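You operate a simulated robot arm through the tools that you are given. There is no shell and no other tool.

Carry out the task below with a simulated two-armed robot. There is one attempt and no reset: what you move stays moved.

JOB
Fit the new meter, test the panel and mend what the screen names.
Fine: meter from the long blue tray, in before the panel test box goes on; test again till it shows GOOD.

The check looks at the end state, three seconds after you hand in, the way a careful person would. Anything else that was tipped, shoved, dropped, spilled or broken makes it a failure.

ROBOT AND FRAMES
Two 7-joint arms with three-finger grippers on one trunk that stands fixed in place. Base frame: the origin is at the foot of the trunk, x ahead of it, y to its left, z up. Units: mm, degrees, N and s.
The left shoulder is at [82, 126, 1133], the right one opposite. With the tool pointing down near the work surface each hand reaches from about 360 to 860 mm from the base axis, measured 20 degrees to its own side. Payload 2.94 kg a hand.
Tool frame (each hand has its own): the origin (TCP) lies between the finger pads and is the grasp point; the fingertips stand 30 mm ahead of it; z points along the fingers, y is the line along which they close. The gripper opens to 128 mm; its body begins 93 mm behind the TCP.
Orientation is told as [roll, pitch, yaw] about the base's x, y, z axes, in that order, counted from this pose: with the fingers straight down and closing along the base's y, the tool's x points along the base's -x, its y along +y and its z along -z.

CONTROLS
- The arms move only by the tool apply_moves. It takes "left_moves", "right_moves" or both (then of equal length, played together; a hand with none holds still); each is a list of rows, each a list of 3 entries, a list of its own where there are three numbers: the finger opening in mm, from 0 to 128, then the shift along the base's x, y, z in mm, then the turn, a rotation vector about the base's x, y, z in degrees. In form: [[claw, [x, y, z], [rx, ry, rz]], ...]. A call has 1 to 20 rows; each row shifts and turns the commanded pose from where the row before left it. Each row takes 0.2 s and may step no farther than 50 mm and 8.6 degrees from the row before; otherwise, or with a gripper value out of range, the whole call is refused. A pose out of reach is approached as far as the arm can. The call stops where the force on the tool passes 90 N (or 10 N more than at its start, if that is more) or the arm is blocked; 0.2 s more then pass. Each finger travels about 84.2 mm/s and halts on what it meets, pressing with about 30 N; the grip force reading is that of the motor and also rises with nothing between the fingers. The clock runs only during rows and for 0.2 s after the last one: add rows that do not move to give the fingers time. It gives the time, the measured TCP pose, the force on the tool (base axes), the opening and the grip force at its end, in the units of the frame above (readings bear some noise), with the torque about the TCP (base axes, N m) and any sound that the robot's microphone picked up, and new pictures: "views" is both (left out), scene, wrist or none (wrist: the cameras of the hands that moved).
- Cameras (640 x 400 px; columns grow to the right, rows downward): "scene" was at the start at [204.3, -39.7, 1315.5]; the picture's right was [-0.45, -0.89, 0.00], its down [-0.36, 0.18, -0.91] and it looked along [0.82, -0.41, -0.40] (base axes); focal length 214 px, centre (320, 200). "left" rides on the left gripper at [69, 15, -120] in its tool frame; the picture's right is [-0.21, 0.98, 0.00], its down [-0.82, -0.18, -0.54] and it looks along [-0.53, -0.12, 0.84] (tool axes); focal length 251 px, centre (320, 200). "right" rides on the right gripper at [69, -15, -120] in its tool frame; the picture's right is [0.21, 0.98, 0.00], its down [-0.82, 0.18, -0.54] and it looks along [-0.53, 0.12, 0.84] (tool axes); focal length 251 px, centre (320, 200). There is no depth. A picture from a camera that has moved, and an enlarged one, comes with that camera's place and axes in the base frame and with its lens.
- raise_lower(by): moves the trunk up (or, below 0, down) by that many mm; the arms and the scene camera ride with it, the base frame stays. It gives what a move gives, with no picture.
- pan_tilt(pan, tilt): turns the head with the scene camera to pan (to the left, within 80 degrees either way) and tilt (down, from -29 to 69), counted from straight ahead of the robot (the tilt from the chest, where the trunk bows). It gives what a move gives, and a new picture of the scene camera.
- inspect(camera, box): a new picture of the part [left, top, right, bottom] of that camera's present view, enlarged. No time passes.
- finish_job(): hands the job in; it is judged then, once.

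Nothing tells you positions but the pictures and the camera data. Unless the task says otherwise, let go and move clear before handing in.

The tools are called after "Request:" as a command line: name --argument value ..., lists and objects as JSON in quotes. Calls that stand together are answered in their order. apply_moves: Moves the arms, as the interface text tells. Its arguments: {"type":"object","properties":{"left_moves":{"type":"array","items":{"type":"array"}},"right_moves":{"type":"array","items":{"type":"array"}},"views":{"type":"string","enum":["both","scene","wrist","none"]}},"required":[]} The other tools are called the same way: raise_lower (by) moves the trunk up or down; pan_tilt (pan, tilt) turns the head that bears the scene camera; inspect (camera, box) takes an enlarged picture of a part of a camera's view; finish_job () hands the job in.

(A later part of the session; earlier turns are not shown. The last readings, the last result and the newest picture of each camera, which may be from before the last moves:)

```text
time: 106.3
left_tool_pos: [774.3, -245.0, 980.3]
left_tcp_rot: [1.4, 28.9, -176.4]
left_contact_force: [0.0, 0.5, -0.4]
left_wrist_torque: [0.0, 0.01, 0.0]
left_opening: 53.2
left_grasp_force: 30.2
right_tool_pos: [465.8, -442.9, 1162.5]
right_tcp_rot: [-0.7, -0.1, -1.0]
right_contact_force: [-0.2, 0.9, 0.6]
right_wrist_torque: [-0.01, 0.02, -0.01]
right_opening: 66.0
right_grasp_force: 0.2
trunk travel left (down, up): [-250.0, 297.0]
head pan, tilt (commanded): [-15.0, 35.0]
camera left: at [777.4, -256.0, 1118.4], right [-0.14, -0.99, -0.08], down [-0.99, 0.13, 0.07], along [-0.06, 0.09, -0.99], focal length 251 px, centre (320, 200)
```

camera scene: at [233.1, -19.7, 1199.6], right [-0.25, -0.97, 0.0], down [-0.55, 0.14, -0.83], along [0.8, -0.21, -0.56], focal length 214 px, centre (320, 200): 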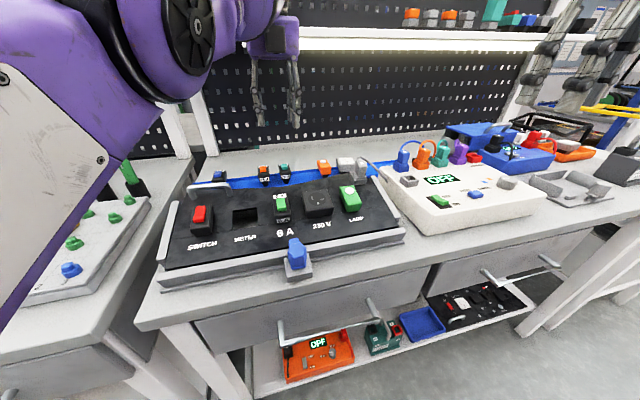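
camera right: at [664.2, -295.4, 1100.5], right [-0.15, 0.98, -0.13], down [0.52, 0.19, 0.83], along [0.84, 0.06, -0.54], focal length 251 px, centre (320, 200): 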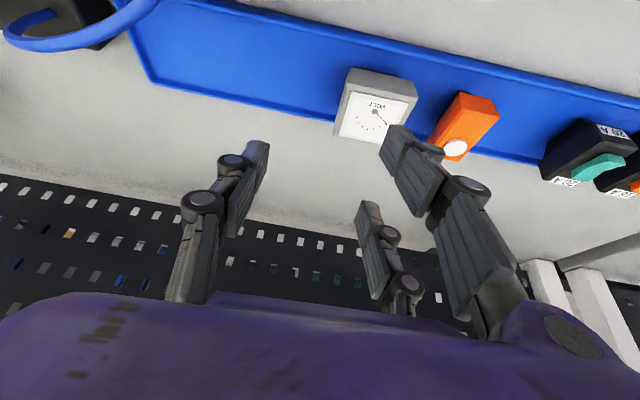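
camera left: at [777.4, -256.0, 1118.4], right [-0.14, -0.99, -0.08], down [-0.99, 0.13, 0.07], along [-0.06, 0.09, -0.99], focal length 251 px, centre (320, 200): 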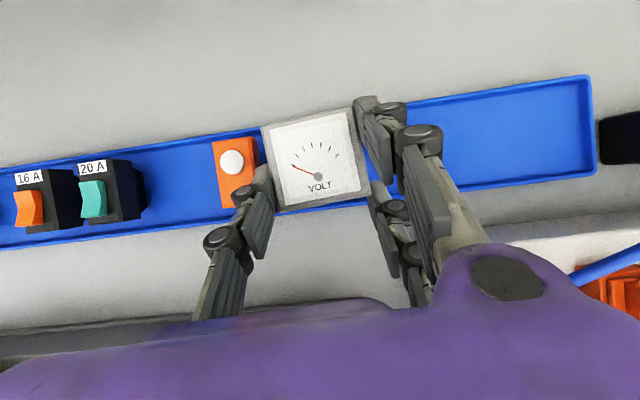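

The meter is firmly held and clear of the tray. I'll carry it up and over towards the panel, staying above the lamp, plug and cable.

Request:
apply_moves --left_moves '[[40, [-8, 8, 12], [0, 0, 0]], [40, [-8, 10, 15], [0, 0, 0]], [40, [-8, 20, 15], [0, 0, 0]], [40, [-10, 30, 15], [0, 0, 0]], [40, [-15, 30, 15], [0, 0, 0]], [40, [-20, 30, 12], [0, 0, 0]], [40, [-20, 30, 10], [0, 0, 0]], [40, [0, 0, 0], [0, 0, 0]]]' --views "both"

```text
time: 108.1
left_tool_pos: [684.8, -90.0, 1075.2]
left_tcp_rot: [1.4, 28.9, -176.3]
left_contact_force: [1.2, 0.3, -0.9]
left_wrist_torque: [0.04, 0.02, -0.01]
left_opening: 53.3
left_grasp_force: 29.8
right_tool_pos: [467.2, -443.8, 1160.9]
right_tcp_rot: [-0.6, -0.2, -1.1]
right_contact_force: [-0.6, -0.1, 0.3]
right_wrist_torque: [0.05, 0.03, 0.01]
right_opening: 65.7
right_grasp_force: 0.1
trunk travel left (down, up): [-250.0, 297.0]
head pan, tilt (commanded): [-15.0, 35.0]
camera scene: at [232.7, -21.6, 1198.6], right [-0.26, -0.97, 0.0], down [-0.55, 0.15, -0.82], along [0.79, -0.21, -0.57], focal length 214 px, centre (320, 200)
camera left: at [688.6, -100.9, 1212.2], right [-0.14, -0.99, -0.08], down [-0.99, 0.13, 0.07], along [-0.06, 0.09, -0.99], focal length 251 px, centre (320, 200)
```

scene: 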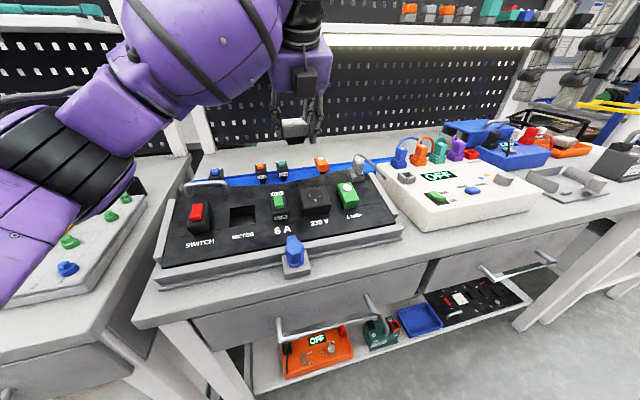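
left: 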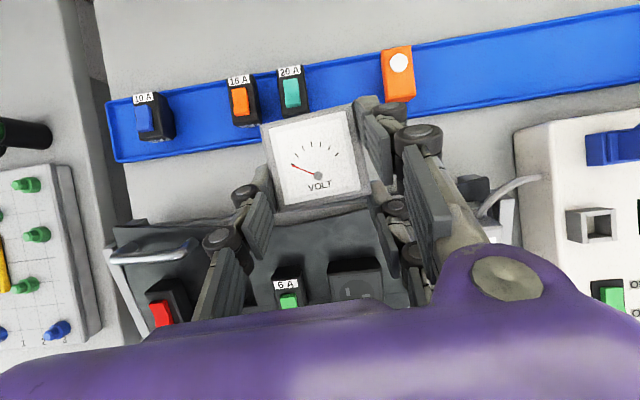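

The meter is held securely. Next I'll move over the METER hole and add 16.5° of tilt so the meter matches the panel slope, staying about 115 mm high for a look.

Request:
apply_moves --left_moves '[[40, [-25, 22, 0], [0, -4.1, 0]], [40, [-25, 22, 0], [0, -4.1, 0]], [40, [-25, 22, 0], [0, -4.1, 0]], [40, [-25, 22, 0], [0, -4.2, 0]], [40, [-25, 22, 0], [0, 0, 0]], [40, [-22, 18, 0], [0, 0, 0]], [40, [0, 0, 0], [0, 0, 0]]]' --views "both"

```text
time: 109.7
left_tool_pos: [538.2, 40.0, 1076.4]
left_tcp_rot: [3.0, 45.4, -175.4]
left_contact_force: [-0.4, 0.4, -1.0]
left_wrist_torque: [0.0, 0.05, 0.03]
left_opening: 53.1
left_grasp_force: 30.6
right_tool_pos: [467.2, -443.4, 1161.2]
right_tcp_rot: [-0.7, -0.1, -1.0]
right_contact_force: [0.2, 0.3, -0.4]
right_wrist_torque: [-0.02, -0.02, -0.03]
right_opening: 65.7
right_grasp_force: 0.0
trunk travel left (down, up): [-250.0, 297.0]
head pan, tilt (commanded): [-15.0, 35.0]
camera scene: at [232.7, -21.1, 1198.6], right [-0.26, -0.97, 0.0], down [-0.55, 0.15, -0.82], along [0.79, -0.21, -0.57], focal length 214 px, centre (320, 200)
camera left: at [502.7, 29.1, 1209.6], right [-0.11, -0.99, -0.12], down [-0.97, 0.13, -0.21], along [0.22, 0.09, -0.97], focal length 251 px, centre (320, 200)
```

scene: 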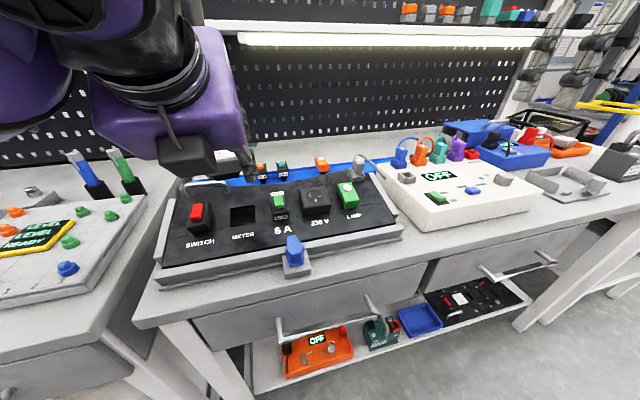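
left: 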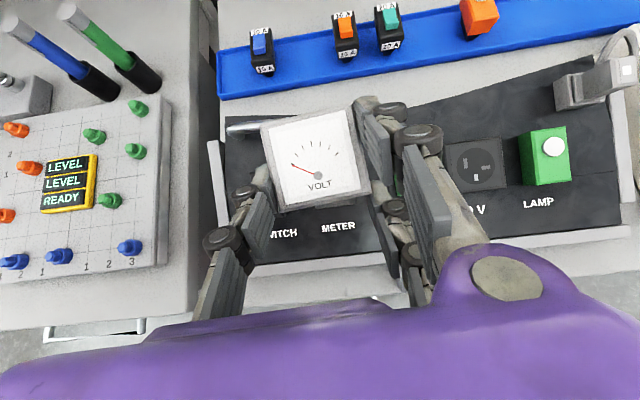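

Good view: the meter is over the panel near the hole. The meter is still turned about +4.5° relative to the panel, so I'll rotate it by -4.5° about the panel normal and check alignment.

Request:
apply_moves --left_moves '[[40, [0, 0, 0], [1.24, 0, -4.3]], [40, [0, 0, 0], [0, 0, 0]]]' --views "wrist"

Request:
inspect --camera "left" --box '[200, 80, 440, 260]'

```text
time: 110.3
left_tool_pos: [538.5, 41.0, 1076.7]
left_tcp_rot: [1.2, 45.4, 179.0]
left_contact_force: [-0.8, 0.6, -0.9]
left_wrist_torque: [0.02, 0.0, -0.04]
left_opening: 53.1
left_grasp_force: 30.1
right_tool_pos: [466.9, -444.2, 1161.4]
right_tcp_rot: [-0.7, -0.1, -1.0]
right_contact_force: [-0.2, -0.2, -0.6]
right_wrist_torque: [0.02, 0.02, 0.01]
right_opening: 66.0
right_grasp_force: 0.0
trunk travel left (down, up): [-250.0, 297.0]
head pan, tilt (commanded): [-15.0, 35.0]
camera left: at [501.6, 29.3, 1208.9], right [-0.18, -0.97, -0.14], down [-0.96, 0.21, -0.21], along [0.23, 0.09, -0.97], focal length 251 px, centre (320, 200)
```

left: 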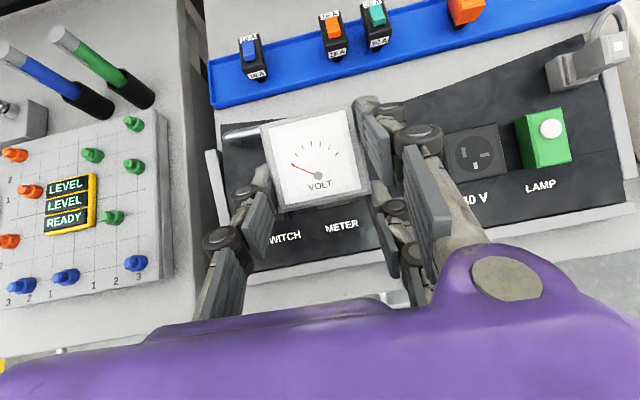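

```text
2.22 times, centred on (320, 170) of left
camera zoom: at [501.6, 29.3, 1208.9], right [-0.18, -0.97, -0.14], down [-0.96, 0.21, -0.21], along [0.23, 0.09, -0.97], focal length 559 px, centre (320, 267)
```

zoom: 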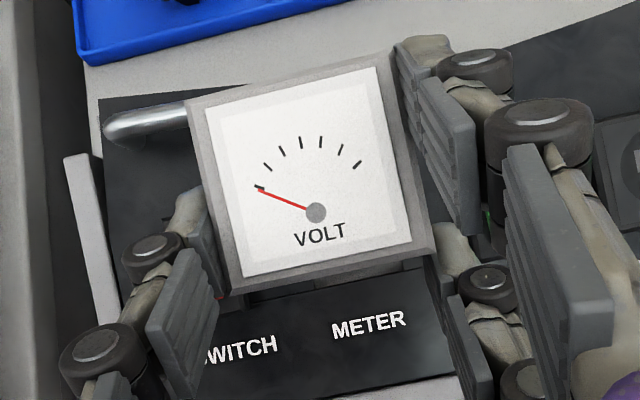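

Alignment is within about 1.5°. I'll rotate a touch more and descend to about 45 mm above the seated height, then check from both cameras.

Request:
apply_moves --left_moves '[[40, [1.6, -0.6, -25], [0.4, 0, -1.4]], [40, [1.5, -0.6, -25], [0, 0, 0]], [40, [1.5, -0.6, -24.6], [0, 0, 0]], [40, [0, 0, 0], [0, 0, 0]]]' --views "both"

Request:
inspect --camera "left" --box '[180, 80, 440, 280]'

Request:
inspect --camera "scene" --box '[170, 150, 330, 260]'

```text
time: 111.3
left_tool_pos: [541.5, 39.9, 998.6]
left_tcp_rot: [0.6, 45.3, 177.3]
left_contact_force: [-0.2, -0.4, -1.3]
left_wrist_torque: [-0.02, 0.06, -0.01]
left_opening: 53.1
left_grasp_force: 30.0
right_tool_pos: [465.5, -443.5, 1162.8]
right_tcp_rot: [-0.8, -0.1, -1.1]
right_contact_force: [-0.2, -0.3, -0.2]
right_wrist_torque: [0.01, -0.04, -0.01]
right_opening: 65.9
right_grasp_force: 0.0
trunk travel left (down, up): [-250.0, 297.0]
head pan, tilt (commanded): [-15.0, 35.0]
camera scene: at [232.1, -21.1, 1198.8], right [-0.26, -0.97, 0.0], down [-0.55, 0.15, -0.82], along [0.79, -0.21, -0.57], focal length 214 px, centre (320, 200)
camera left: at [504.0, 28.9, 1132.5], right [-0.2, -0.97, -0.15], down [-0.95, 0.23, -0.21], along [0.23, 0.1, -0.97], focal length 251 px, centre (320, 200)
```

scene: 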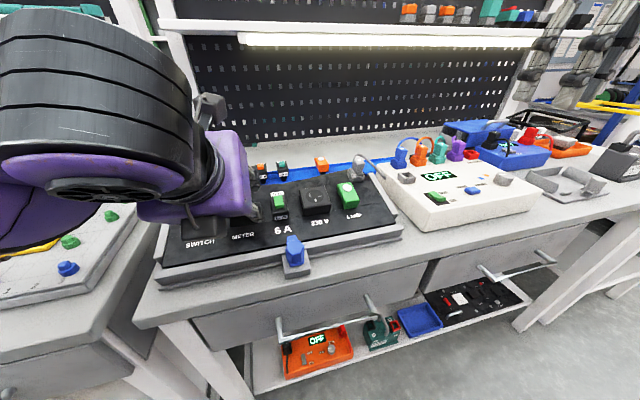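
left: 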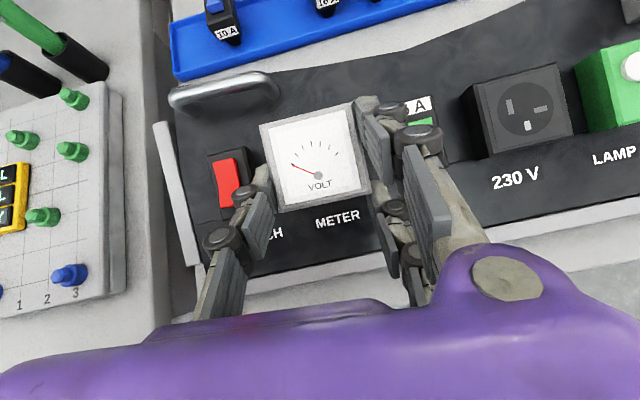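

```text
2.00 times, centred on (310, 180) of left
camera zoom: at [504.0, 28.9, 1132.5], right [-0.2, -0.97, -0.15], down [-0.95, 0.23, -0.21], along [0.23, 0.1, -0.97], focal length 503 px, centre (340, 240)
```

zoom: 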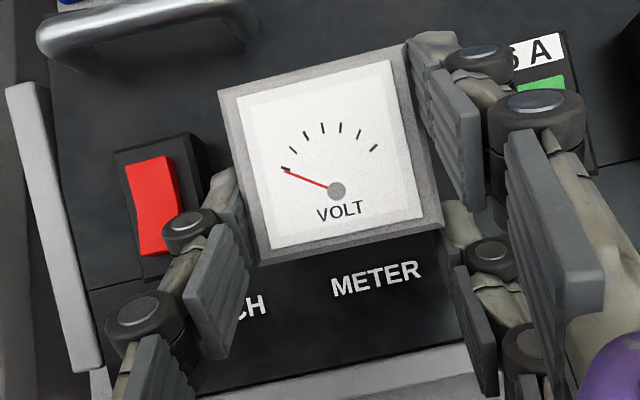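

```text
3.64 times, centred on (250, 205) of scene
camera zoom: at [232.1, -21.1, 1198.8], right [-0.26, -0.97, 0.0], down [-0.55, 0.15, -0.82], along [0.79, -0.21, -0.57], focal length 780 px, centre (574, 182)
```

zoom: 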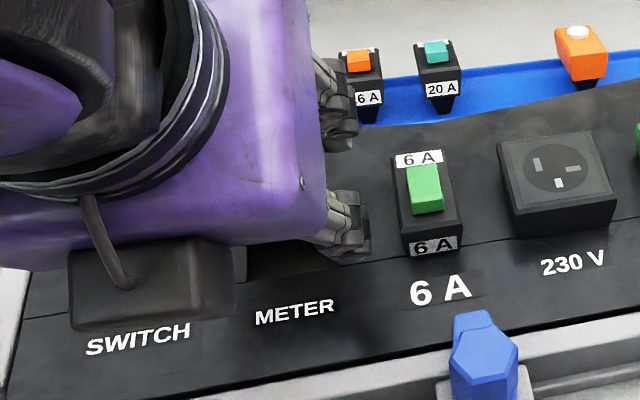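

The meter edges are parallel with the METER label now. Using the wrist view, the meter needs to travel about 42 mm along the panel normal; I'll go 20 mm first and check.

Request:
apply_moves --left_moves '[[40, [2.9, -0.6, -9.6], [0, 0, 0]], [40, [2.9, -0.6, -9.6], [0, 0, 0]], [40, [0, 0, 0], [0, 0, 0]]]' --views "wrist"

Request:
inspect --camera "left" --box '[180, 80, 440, 280]'

Request:
inspect --camera "scene" --box '[200, 180, 300, 250]'

```text
time: 112.1
left_tool_pos: [548.0, 38.0, 981.6]
left_tcp_rot: [0.7, 45.5, 177.4]
left_contact_force: [-0.2, 0.0, -0.3]
left_wrist_torque: [0.01, 0.03, -0.02]
left_opening: 53.2
left_grasp_force: 29.8
right_tool_pos: [467.3, -442.6, 1160.9]
right_tcp_rot: [-0.7, 0.0, -1.1]
right_contact_force: [0.5, 0.0, -0.5]
right_wrist_torque: [0.03, 0.0, 0.0]
right_opening: 66.0
right_grasp_force: 0.1
trunk travel left (down, up): [-250.0, 297.0]
head pan, tilt (commanded): [-15.0, 35.0]
camera left: at [510.6, 26.9, 1114.7], right [-0.2, -0.97, -0.15], down [-0.95, 0.23, -0.21], along [0.23, 0.1, -0.97], focal length 251 px, centre (320, 200)
```

left: 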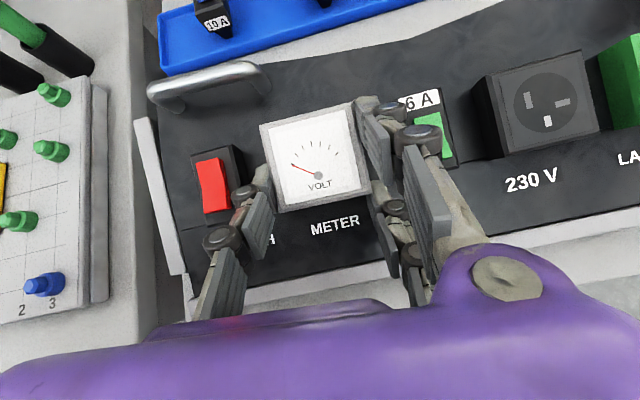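

```text
2.00 times, centred on (310, 180) of left
camera zoom: at [510.6, 26.9, 1114.7], right [-0.2, -0.97, -0.15], down [-0.95, 0.23, -0.21], along [0.23, 0.1, -0.97], focal length 503 px, centre (340, 240)
```

zoom: 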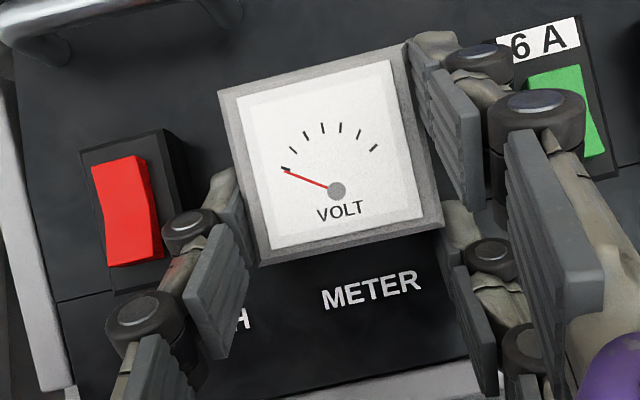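

```text
5.71 times, centred on (250, 215) of scene
camera zoom: at [232.2, -20.9, 1198.7], right [-0.26, -0.97, 0.0], down [-0.55, 0.15, -0.82], along [0.79, -0.21, -0.57], focal length 1226 px, centre (720, 114)
```

zoom: 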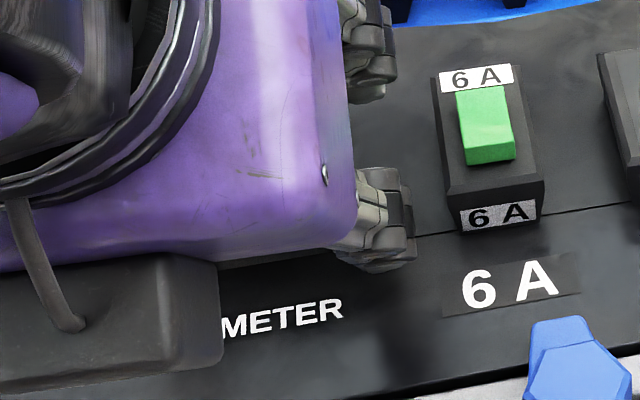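

The meter's bottom is now just above the panel. I'll lower another ~9 mm so the plug enters the hole, watching the force.

Request:
apply_moves --left_moves '[[40, [0.4, 0.4, -3.2], [0, 0, 0]], [40, [0.4, 0.4, -3.2], [0, 0, 0]], [40, [0.4, 0, -2.5], [0, 0, 0]], [40, [0, 0, 0], [0, 0, 0]]]' --views "wrist"

Request:
inspect --camera "left" --box '[180, 80, 440, 280]'

```text
time: 113.1
left_tool_pos: [547.9, 37.4, 975.3]
left_tcp_rot: [0.9, 45.9, 177.5]
left_contact_force: [-2.2, 0.2, 23.2]
left_wrist_torque: [-0.71, 0.28, -0.26]
left_opening: 53.1
left_grasp_force: 30.7
right_tool_pos: [464.5, -442.7, 1162.4]
right_tcp_rot: [-0.8, -0.2, -1.1]
right_contact_force: [0.2, 0.3, -1.0]
right_wrist_torque: [0.0, -0.01, 0.03]
right_opening: 66.3
right_grasp_force: 0.0
trunk travel left (down, up): [-250.0, 297.0]
head pan, tilt (commanded): [-15.0, 35.0]
camera left: at [509.8, 27.7, 1108.7], right [-0.2, -0.97, -0.14], down [-0.95, 0.23, -0.21], along [0.24, 0.09, -0.97], focal length 251 px, centre (320, 200)
```

left: 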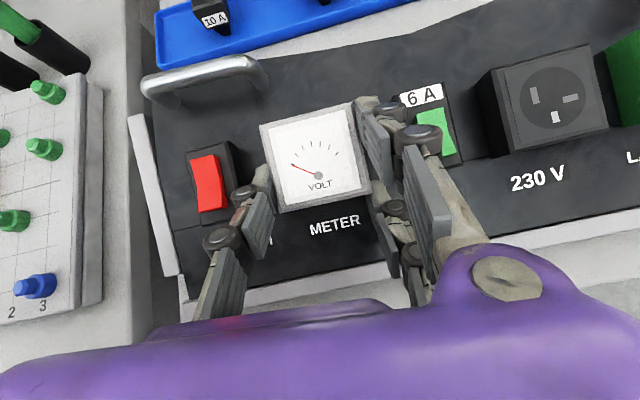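

```text
2.00 times, centred on (310, 180) of left
camera zoom: at [509.8, 27.7, 1108.7], right [-0.2, -0.97, -0.14], down [-0.95, 0.23, -0.21], along [0.24, 0.09, -0.97], focal length 503 px, centre (340, 240)
```

zoom: 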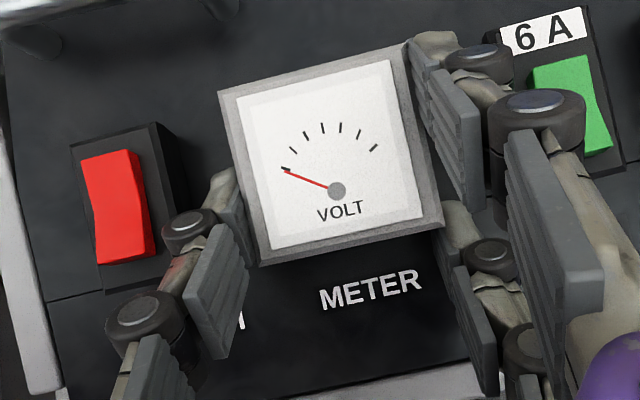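

The near fingertip touches the panel before the plug (which is only ~16 mm long) enters. If I hold the meter vertical instead of parallel to the slope, the plug gets deeper than the finger and can be hooked into the hole, then settle. I'll lift, undo the 16.5° tilt and re-aim.

Request:
apply_moves --left_moves '[[40, [0, 0, 10], [0, 0, 0]], [40, [0, 0, 12], [0, 0, 0]], [40, [4, 0.5, 0], [0, 8.2, 0]], [40, [4, 0.5, 0], [0, 8.2, 0]], [40, [4, 0, 0], [0, 0, 0]], [40, [0, 0, 0], [0, 0, 0]]]' --views "wrist"

Request:
inspect --camera "left" --box '[180, 80, 440, 280]'

```text
time: 114.5
left_tool_pos: [561.9, 37.7, 993.7]
left_tcp_rot: [1.5, 28.9, 177.8]
left_contact_force: [-1.3, -0.3, -1.0]
left_wrist_torque: [0.02, 0.03, -0.04]
left_opening: 52.8
left_grasp_force: 30.2
right_tool_pos: [467.3, -443.0, 1162.0]
right_tcp_rot: [-0.7, -0.2, -0.9]
right_contact_force: [-0.2, 0.0, 0.2]
right_wrist_torque: [0.0, 0.03, -0.02]
right_opening: 66.1
right_grasp_force: 0.0
trunk travel left (down, up): [-250.0, 297.0]
head pan, tilt (commanded): [-15.0, 35.0]
camera left: at [564.0, 28.0, 1132.9], right [-0.24, -0.97, -0.08], down [-0.97, 0.23, 0.07], along [-0.05, 0.1, -0.99], focal length 251 px, centre (320, 200)
```

left: 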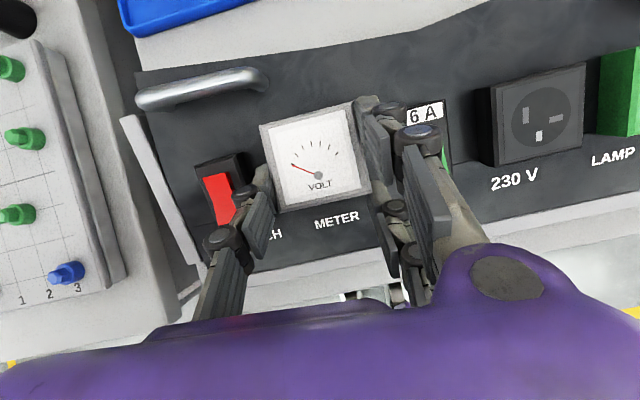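

```text
2.00 times, centred on (310, 180) of left
camera zoom: at [564.0, 28.0, 1132.9], right [-0.24, -0.97, -0.08], down [-0.97, 0.23, 0.07], along [-0.05, 0.1, -0.99], focal length 503 px, centre (340, 240)
```

zoom: 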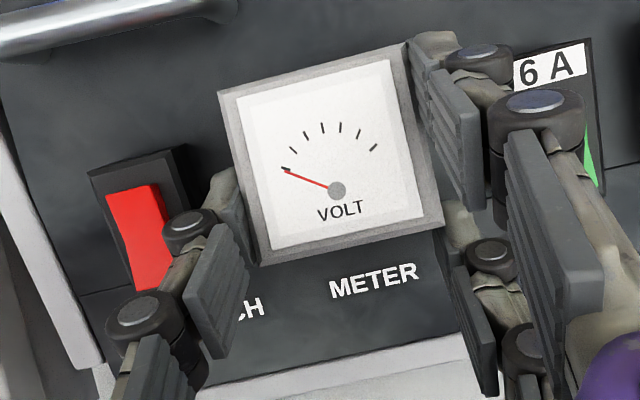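

Label and meter are aligned in y; the meter should move about 3.7 mm towards me in x. Then I'll lower it in small steps and watch the force.

Request:
apply_moves --left_moves '[[40, [-3.7, 0, 0], [0, 0, 0]], [40, [0, 0, -7], [0, 0, 0]], [40, [0, 0, -6], [0, 0, 0]], [40, [0, 0, -4], [0, 0, 0]], [40, [0, 0, 0], [0, 0, 0]]]' --views "wrist"

```text
time: 115.7
left_tool_pos: [560.0, 37.9, 978.2]
left_tcp_rot: [1.4, 29.0, 177.8]
left_contact_force: [-0.2, -0.4, -1.2]
left_wrist_torque: [-0.01, 0.03, -0.02]
left_opening: 53.0
left_grasp_force: 30.1
right_tool_pos: [466.0, -443.0, 1161.8]
right_tcp_rot: [-0.7, -0.1, -1.1]
right_contact_force: [-0.1, -0.6, 0.0]
right_wrist_torque: [0.05, -0.04, -0.03]
right_opening: 65.9
right_grasp_force: 0.1
trunk travel left (down, up): [-250.0, 297.0]
head pan, tilt (commanded): [-15.0, 35.0]
camera left: at [560.5, 28.2, 1115.5], right [-0.24, -0.97, -0.08], down [-0.97, 0.23, 0.07], along [-0.05, 0.1, -0.99], focal length 251 px, centre (320, 200)
```

left: 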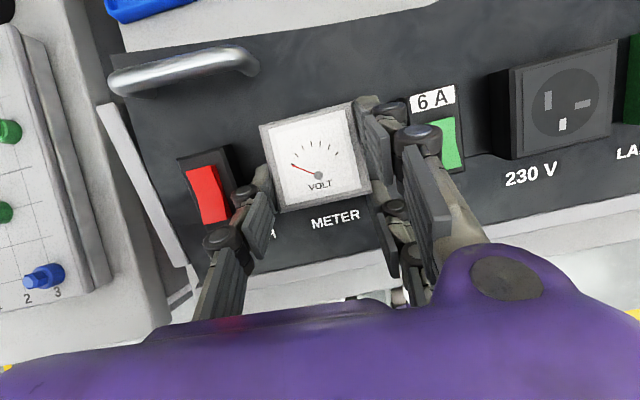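

Request:
inspect --camera "left" --box '[180, 80, 440, 280]'

Request:
inspect --camera "scene" --box '[170, 150, 330, 260]'

```text
2.00 times, centred on (310, 180) of left
camera zoom: at [560.5, 28.2, 1115.5], right [-0.24, -0.97, -0.08], down [-0.97, 0.23, 0.07], along [-0.05, 0.1, -0.99], focal length 503 px, centre (340, 240)
```

zoom: 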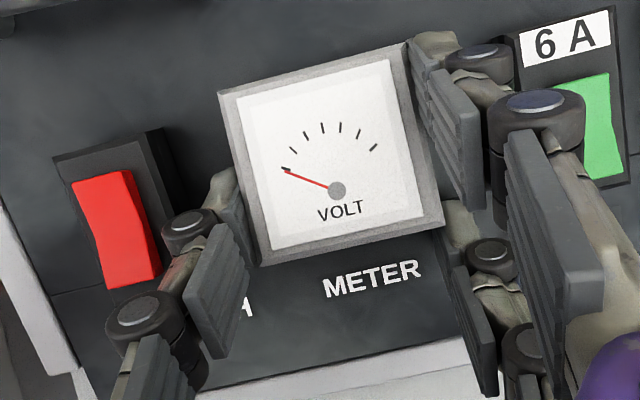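

```text
3.64 times, centred on (250, 205) of scene
camera zoom: at [232.3, -20.9, 1198.7], right [-0.26, -0.97, 0.0], down [-0.55, 0.15, -0.82], along [0.79, -0.21, -0.57], focal length 780 px, centre (574, 182)
```

zoom: 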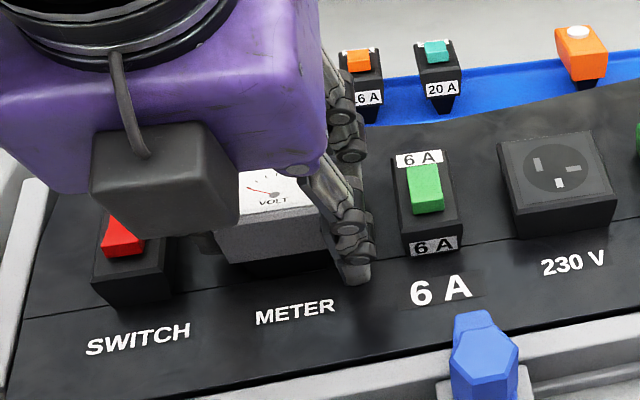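

The scene view shows the meter's body just above the hole with the plug already dipping in. I'll lower 1-2 mm at a time and check contact forces.

Request:
apply_moves --left_moves '[[40, [0, 0, -1.5], [0, 0, 0]], [40, [0, 0, -1.5], [0, 0, 0]], [40, [0, 0, 0], [0, 0, 0]]]' --views "none"

```text
time: 116.5
left_tool_pos: [558.7, 38.9, 974.1]
left_tcp_rot: [1.6, 29.0, 177.7]
left_contact_force: [0.0, 0.1, -1.1]
left_wrist_torque: [0.0, 0.0, 0.01]
left_opening: 52.8
left_grasp_force: 29.9
right_tool_pos: [466.9, -442.8, 1161.7]
right_tcp_rot: [-0.7, -0.2, -1.0]
right_contact_force: [0.7, 0.9, -0.5]
right_wrist_torque: [0.01, 0.01, -0.02]
right_opening: 66.1
right_grasp_force: 0.1
trunk travel left (down, up): [-250.0, 297.0]
head pan, tilt (commanded): [-15.0, 35.0]
```

Request:
apply_moves --left_moves '[[40, [0, 0, -1.5], [0, 0, 0]], [40, [0, 0, -1.5], [0, 0, 0]], [40, [0, 0, 0], [0, 0, 0]]]' --views "none"

Request:
inspect --camera "scene" --box '[200, 180, 300, 250]'

```text
time: 117.3
left_tool_pos: [557.5, 37.9, 972.3]
left_tcp_rot: [1.6, 29.0, 177.8]
left_contact_force: [0.2, 0.0, -1.1]
left_wrist_torque: [-0.03, -0.01, 0.0]
left_opening: 53.0
left_grasp_force: 30.3
right_tool_pos: [467.3, -441.4, 1161.9]
right_tcp_rot: [-0.7, -0.2, -1.2]
right_contact_force: [-0.2, -0.4, 1.1]
right_wrist_torque: [0.0, 0.03, 0.01]
right_opening: 65.9
right_grasp_force: 0.0
trunk travel left (down, up): [-250.0, 297.0]
head pan, tilt (commanded): [-15.0, 35.0]
```

```text
5.71 times, centred on (250, 215) of scene
camera zoom: at [232.3, -20.9, 1198.7], right [-0.26, -0.97, 0.0], down [-0.55, 0.15, -0.82], along [0.79, -0.21, -0.57], focal length 1226 px, centre (720, 114)
```

zoom: 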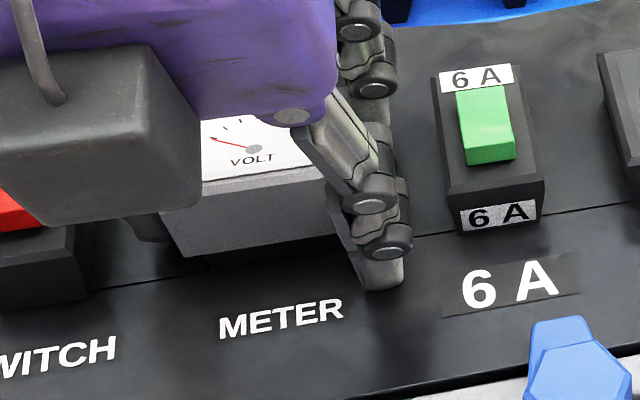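

Request:
apply_moves --left_moves '[[40, [0, 0, -1.5], [0, 0, 0]], [40, [0, 0, -1.5], [0, 0, 0]], [40, [0, 0, 0], [0, 0, 0]]]' --views "none"

```text
time: 118.1
left_tool_pos: [557.2, 38.2, 970.6]
left_tcp_rot: [1.8, 29.3, 177.9]
left_contact_force: [3.4, -1.1, 21.0]
left_wrist_torque: [-0.66, 0.26, 0.0]
left_opening: 53.2
left_grasp_force: 29.9
right_tool_pos: [465.4, -442.4, 1162.5]
right_tcp_rot: [-0.7, -0.1, -1.1]
right_contact_force: [0.0, -0.6, -0.8]
right_wrist_torque: [-0.02, -0.02, 0.01]
right_opening: 66.0
right_grasp_force: 0.1
trunk travel left (down, up): [-250.0, 297.0]
head pan, tilt (commanded): [-15.0, 35.0]
```

The near fingertip touches the panel while the plug is 5–15 mm deep in the hole. I'll ease up 1 mm and open the fingers slightly so the meter can settle in.

Request:
apply_moves --left_moves '[[40, [0, 0, 1], [0, 0, 0]], [62, [0, 0, 0], [0, 0, 0]], [62, [0, 0, 0], [0, 0, 0]]]' --views "wrist"

Request:
inspect --camera "scene" --box '[200, 180, 300, 250]'

Request:
inspect --camera "left" --box '[180, 80, 440, 280]'

```text
time: 118.9
left_tool_pos: [556.3, 37.8, 969.0]
left_tcp_rot: [1.4, 28.9, 177.7]
left_contact_force: [0.3, -0.2, 6.5]
left_wrist_torque: [-0.3, 0.11, 0.02]
left_opening: 64.6
left_grasp_force: 1.2
right_tool_pos: [466.4, -443.2, 1161.3]
right_tcp_rot: [-0.7, 0.0, -1.1]
right_contact_force: [-0.3, -0.1, 0.9]
right_wrist_torque: [0.04, 0.02, -0.03]
right_opening: 65.9
right_grasp_force: 0.1
trunk travel left (down, up): [-250.0, 297.0]
head pan, tilt (commanded): [-15.0, 35.0]
camera left: at [558.9, 27.2, 1106.9], right [-0.24, -0.97, -0.08], down [-0.97, 0.23, 0.07], along [-0.05, 0.1, -0.99], focal length 251 px, centre (320, 200)
```

left: 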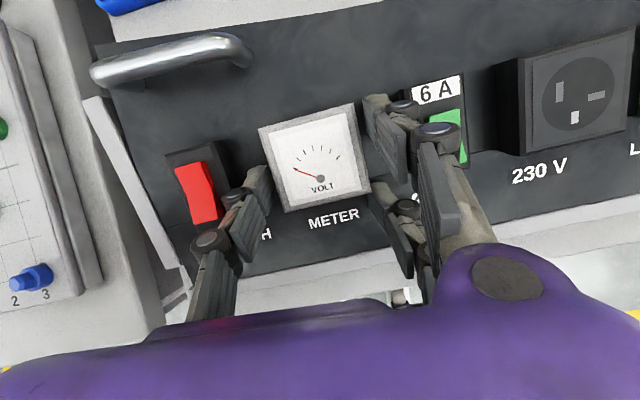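

```text
5.71 times, centred on (250, 215) of scene
camera zoom: at [231.9, -20.9, 1198.7], right [-0.26, -0.97, 0.0], down [-0.55, 0.15, -0.82], along [0.79, -0.21, -0.57], focal length 1226 px, centre (720, 114)
```

zoom: 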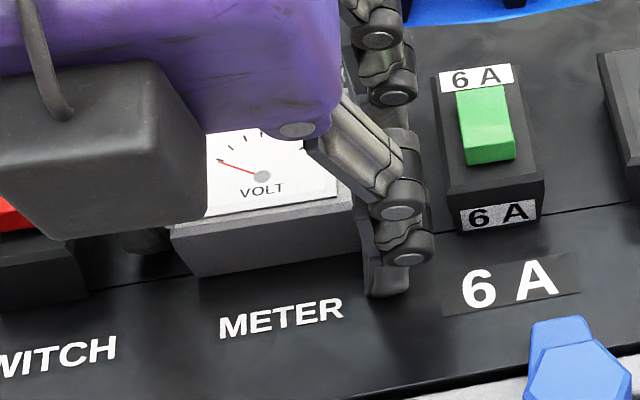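

```text
2.00 times, centred on (310, 180) of left
camera zoom: at [558.9, 27.2, 1106.9], right [-0.24, -0.97, -0.08], down [-0.97, 0.23, 0.07], along [-0.05, 0.1, -0.99], focal length 503 px, centre (340, 240)
```

zoom: 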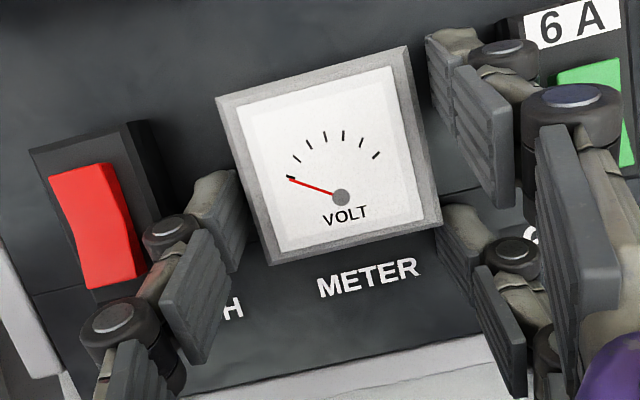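

The meter has tipped into place in the hole. I'll retreat the fingers along the tool axis.

Request:
apply_moves --left_moves '[[66, [-3, 0, 5], [0, 0, 0]], [66, [-5, 0, 9], [0, 0, 0]], [66, [-8, 0, 15], [0, 0, 0]], [66, [-12, 0, 22], [0, 0, 0]], [66, [-10, 0, 30], [0, 0, 0]], [66, [0, 0, 0], [0, 0, 0]]]' --views "both"

Request:
inspect --camera "scene" --box '[190, 170, 300, 250]'

Request:
inspect --camera "left" --box '[220, 80, 440, 230]'

```text
time: 120.3
left_tool_pos: [520.3, 40.5, 1049.9]
left_tcp_rot: [1.5, 29.1, 177.8]
left_contact_force: [0.6, 0.7, -0.1]
left_wrist_torque: [-0.01, 0.01, 0.02]
left_opening: 66.0
left_grasp_force: 0.0
right_tool_pos: [467.2, -443.1, 1161.7]
right_tcp_rot: [-0.7, -0.1, -1.1]
right_contact_force: [-0.6, 0.1, -0.2]
right_wrist_torque: [0.0, 0.06, 0.04]
right_opening: 65.9
right_grasp_force: 0.0
trunk travel left (down, up): [-250.0, 297.0]
head pan, tilt (commanded): [-15.0, 35.0]
camera scene: at [232.8, -20.8, 1198.6], right [-0.26, -0.97, 0.0], down [-0.55, 0.15, -0.82], along [0.79, -0.21, -0.57], focal length 214 px, centre (320, 200)
camera left: at [522.5, 29.6, 1188.3], right [-0.24, -0.97, -0.08], down [-0.97, 0.23, 0.07], along [-0.05, 0.1, -0.99], focal length 251 px, centre (320, 200)
```

scene: 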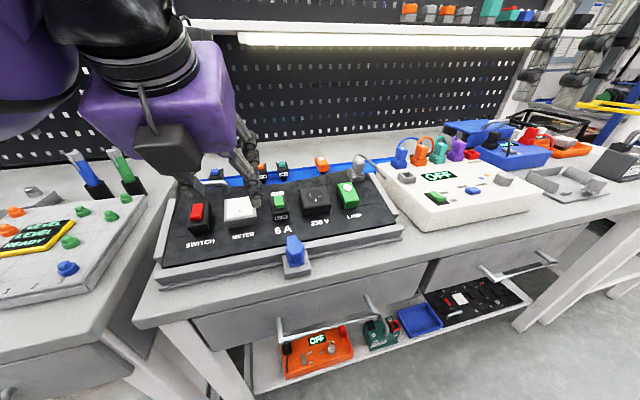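
left: 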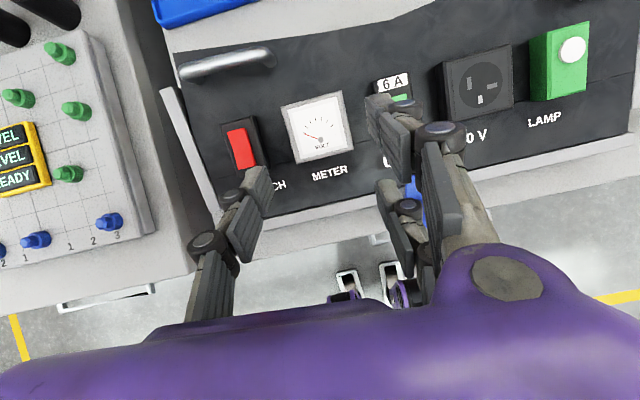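

```text
5.00 times, centred on (245, 210) of scene
camera zoom: at [232.8, -20.8, 1198.6], right [-0.26, -0.97, 0.0], down [-0.55, 0.15, -0.82], along [0.79, -0.21, -0.57], focal length 1072 px, centre (695, 150)
```

zoom: 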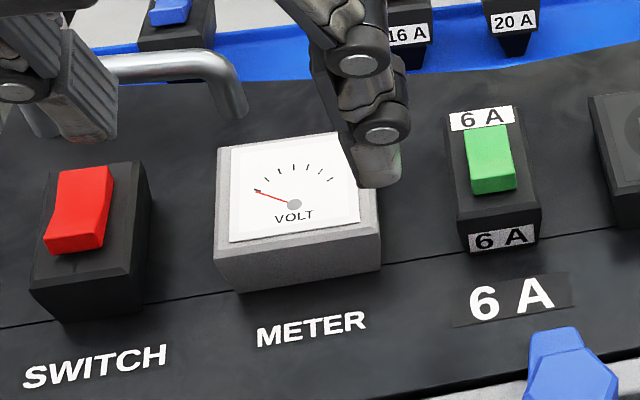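

```text
2.67 times, centred on (330, 155) of left
camera zoom: at [522.5, 29.6, 1188.3], right [-0.24, -0.97, -0.08], down [-0.97, 0.23, 0.07], along [-0.05, 0.1, -0.99], focal length 670 px, centre (293, 320)
```

zoom: 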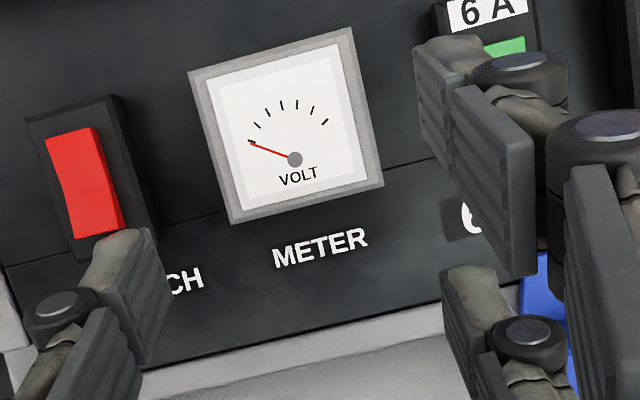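

The meter now sits in its slot, aligned. I'll press it gently with closed fingertips along the panel normal to make sure it's fully seated.

Request:
apply_moves --left_moves '[[30, [10, -0.5, 5], [0, 6.3, 0]], [0, [10, -0.5, 0], [0, 6.3, 0]], [0, [10, 0, 0], [0, 0, 0]], [0, [0, 0, 0], [0, 0, 0]], [0, [0, 0, 0], [0, 0, 0]]]' --views "both"

```text
time: 121.5
left_tool_pos: [550.7, 38.4, 1056.0]
left_tcp_rot: [2.0, 16.5, 178.0]
left_contact_force: [0.1, 1.0, -0.7]
left_wrist_torque: [-0.02, 0.01, 0.02]
left_opening: 0.0
left_grasp_force: 2.9
right_tool_pos: [466.9, -443.6, 1162.2]
right_tcp_rot: [-0.6, -0.1, -1.1]
right_contact_force: [0.4, -0.5, 0.5]
right_wrist_torque: [-0.03, 0.02, 0.01]
right_opening: 66.2
right_grasp_force: 0.0
trunk travel left (down, up): [-250.0, 297.0]
head pan, tilt (commanded): [-15.0, 35.0]
camera scene: at [232.3, -20.9, 1198.7], right [-0.26, -0.97, 0.0], down [-0.55, 0.15, -0.82], along [0.79, -0.21, -0.57], focal length 214 px, centre (320, 200)
camera left: at [582.8, 27.1, 1190.5], right [-0.25, -0.97, -0.03], down [-0.93, 0.23, 0.28], along [-0.26, 0.1, -0.96], focal length 251 px, centre (320, 200)
```

scene: 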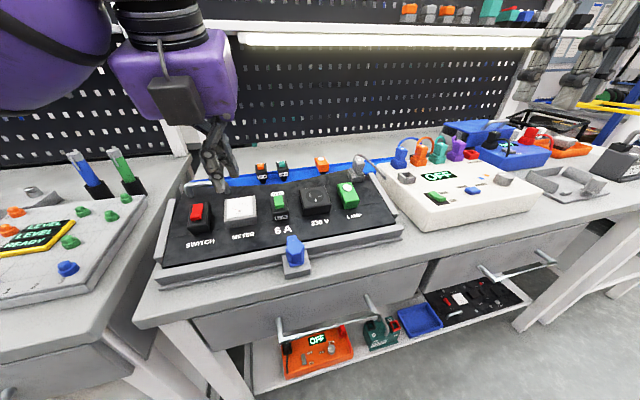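
left: 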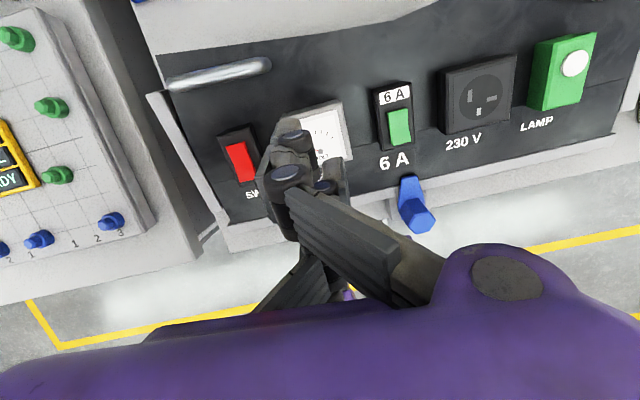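

Request:
inspect --camera "left" --box '[200, 80, 420, 240]'

Request:
inspect --camera "scene" --box '[150, 80, 290, 250]'

```text
2.50 times, centred on (310, 160) of left
camera zoom: at [582.8, 27.1, 1190.5], right [-0.25, -0.97, -0.03], down [-0.93, 0.23, 0.28], along [-0.26, 0.1, -0.96], focal length 629 px, centre (345, 300)
```

zoom: 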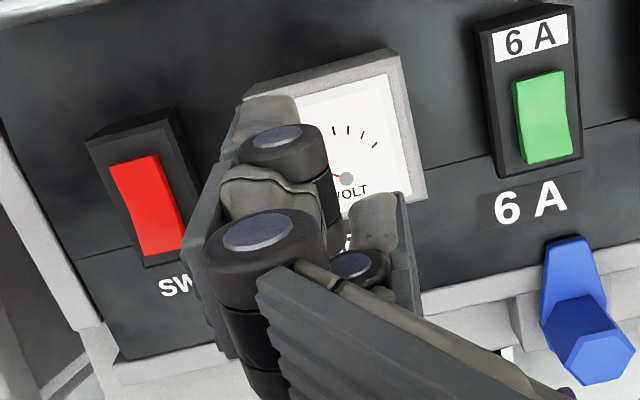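

```text
2.35 times, centred on (220, 165) of scene
camera zoom: at [232.3, -20.9, 1198.7], right [-0.26, -0.97, 0.0], down [-0.55, 0.15, -0.82], along [0.79, -0.21, -0.57], focal length 505 px, centre (555, 282)
```

zoom: 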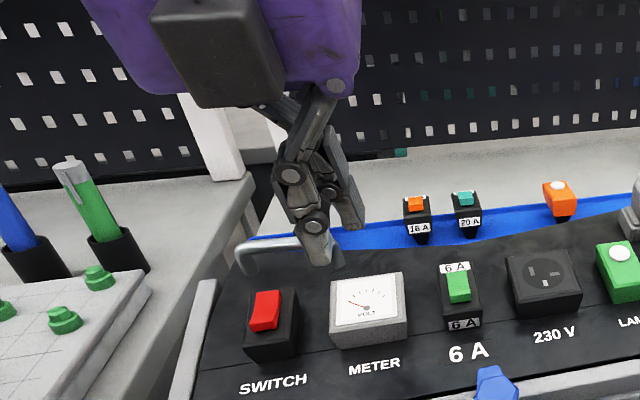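

The meter top measures parallel to the panel at the expected seated height. I'll still press lightly with nearly closed fingertips to be sure before powering the box.

Request:
apply_moves --left_moves '[[14, [2.6, 0.3, -20], [0, 0, 0]], [14, [2.7, 0.3, -20], [0, 0, 0]], [14, [2.8, 0, -9.6], [0, 0, 0]], [14, [0, 0, 0], [0, 0, 0]]]' --views "scene"

Request:
inspect --camera "scene" --box '[170, 130, 300, 250]'

```text
time: 122.5
left_tool_pos: [556.6, 39.8, 1008.5]
left_tcp_rot: [2.0, 16.4, 177.9]
left_contact_force: [-0.4, 0.7, 0.9]
left_wrist_torque: [-0.03, -0.02, -0.01]
left_opening: 13.9
left_grasp_force: 0.0
right_tool_pos: [466.5, -443.5, 1161.3]
right_tcp_rot: [-0.7, -0.1, -1.1]
right_contact_force: [0.0, 0.1, -0.6]
right_wrist_torque: [-0.01, 0.0, 0.0]
right_opening: 66.0
right_grasp_force: 0.1
trunk travel left (down, up): [-250.0, 297.0]
head pan, tilt (commanded): [-15.0, 35.0]
camera scene: at [232.2, -20.9, 1198.7], right [-0.26, -0.97, 0.0], down [-0.55, 0.15, -0.82], along [0.79, -0.21, -0.57], focal length 214 px, centre (320, 200)
```

scene: 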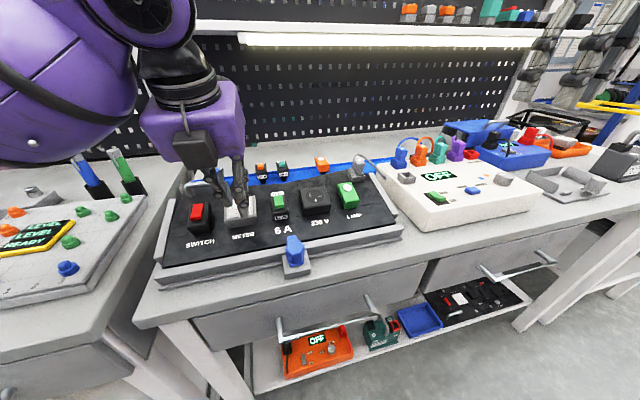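

```text
3.33 times, centred on (235, 190) of scene
camera zoom: at [232.2, -20.9, 1198.7], right [-0.26, -0.97, 0.0], down [-0.55, 0.15, -0.82], along [0.79, -0.21, -0.57], focal length 715 px, centre (603, 233)
```

zoom: 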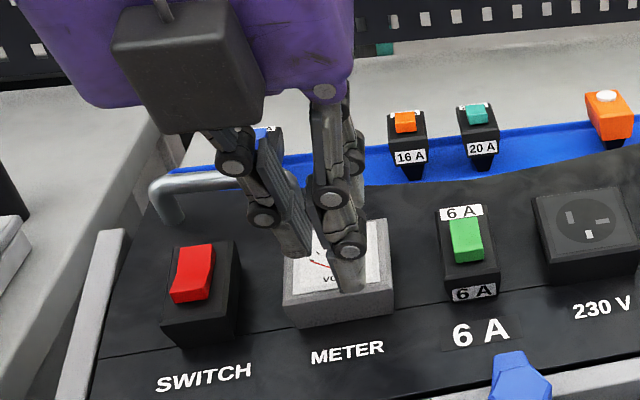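

Request:
apply_moves --left_moves '[[14, [1.7, 0, -5.8], [0, 0, 0]], [14, [1.7, 0, -5.8], [0, 0, 0]], [14, [0.9, 0, -2.9], [0, 0, 0]], [14, [0, 0, 0], [0, 0, 0]]]' --views "none"

```text
time: 123.5
left_tool_pos: [562.0, 37.9, 991.9]
left_tcp_rot: [2.1, 16.4, 178.0]
left_contact_force: [0.3, -0.1, -0.2]
left_wrist_torque: [-0.05, 0.0, -0.01]
left_opening: 14.3
left_grasp_force: 0.1
right_tool_pos: [465.8, -443.0, 1161.3]
right_tcp_rot: [-0.7, -0.2, -1.1]
right_contact_force: [-0.1, -0.4, 0.0]
right_wrist_torque: [0.02, -0.02, 0.0]
right_opening: 66.3
right_grasp_force: 0.0
trunk travel left (down, up): [-250.0, 297.0]
head pan, tilt (commanded): [-15.0, 35.0]
```

Request:
apply_moves --left_moves '[[14, [0.55, 0, -1.9], [0, 0, 0]], [14, [0.55, 0, -1.9], [0, 0, 0]], [14, [0, 0, 0], [0, 0, 0]]]' --views "none"

```text
time: 124.3
left_tool_pos: [562.4, 38.5, 990.5]
left_tcp_rot: [2.1, 16.7, 178.1]
left_contact_force: [-1.2, 1.7, 17.0]
left_wrist_torque: [0.16, 0.09, 0.03]
left_opening: 13.2
left_grasp_force: 0.0
right_tool_pos: [466.0, -443.4, 1163.5]
right_tcp_rot: [-0.7, -0.1, -1.2]
right_contact_force: [0.1, 0.5, -0.2]
right_wrist_torque: [0.03, 0.02, 0.04]
right_opening: 65.9
right_grasp_force: 0.1
trunk travel left (down, up): [-250.0, 297.0]
head pan, tilt (commanded): [-15.0, 35.0]
```

Contact at exactly the predicted seated height (17 N) – the meter is fully home. Now I'll retreat and park the left hand.

Request:
apply_moves --left_moves '[[14, [-2.8, 0, 9.6], [0, 0, 0]], [14, [-8, 0, 28], [0, 0, 0]], [14, [-10, 10, 35], [0, 0, 0]], [40, [-10, 40, 25], [0, 5, 0]], [60, [0, 45, 20], [0, 5, 0]], [66, [0, 45, 10], [0, 6.5, 0]], [66, [0, 45, 0], [0, 0, 0]], [66, [0, 45, 0], [0, 0, 0]], [66, [0, 20, 0], [0, 0, 0]], [66, [0, 0, 0], [0, 0, 0]]]' --views "scene"

Request:
inspect --camera "scene" --box '[150, 150, 380, 280]'

```text
time: 126.5
left_tool_pos: [529.7, 289.3, 1111.9]
left_tcp_rot: [2.6, -0.1, 178.2]
left_contact_force: [-0.1, 0.3, 0.0]
left_wrist_torque: [0.02, -0.03, 0.01]
left_opening: 66.1
left_grasp_force: 0.0
right_tool_pos: [467.1, -443.3, 1161.8]
right_tcp_rot: [-0.7, 0.0, -1.1]
right_contact_force: [0.5, -0.5, 0.1]
right_wrist_torque: [0.01, 0.0, -0.04]
right_opening: 65.8
right_grasp_force: 0.1
trunk travel left (down, up): [-250.0, 297.0]
head pan, tilt (commanded): [-15.0, 35.0]
camera scene: at [232.4, -21.0, 1198.7], right [-0.26, -0.97, 0.0], down [-0.55, 0.15, -0.82], along [0.79, -0.21, -0.57], focal length 214 px, centre (320, 200)
```

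scene: 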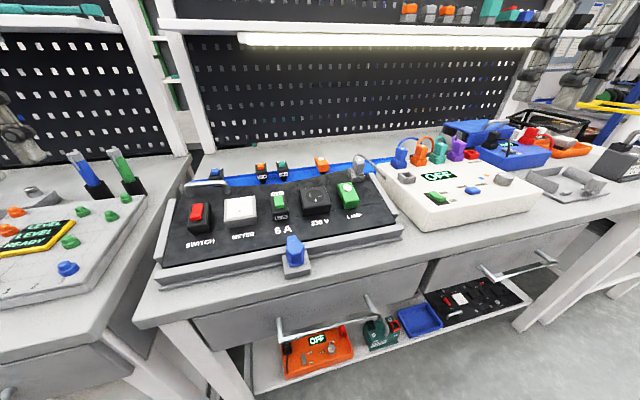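

```text
2.78 times, centred on (265, 215) of scene
camera zoom: at [232.4, -21.0, 1198.7], right [-0.26, -0.97, 0.0], down [-0.55, 0.15, -0.82], along [0.79, -0.21, -0.57], focal length 597 px, centre (473, 158)
```

zoom: 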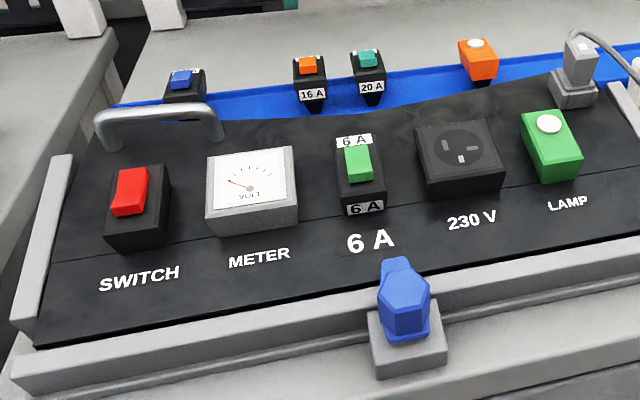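

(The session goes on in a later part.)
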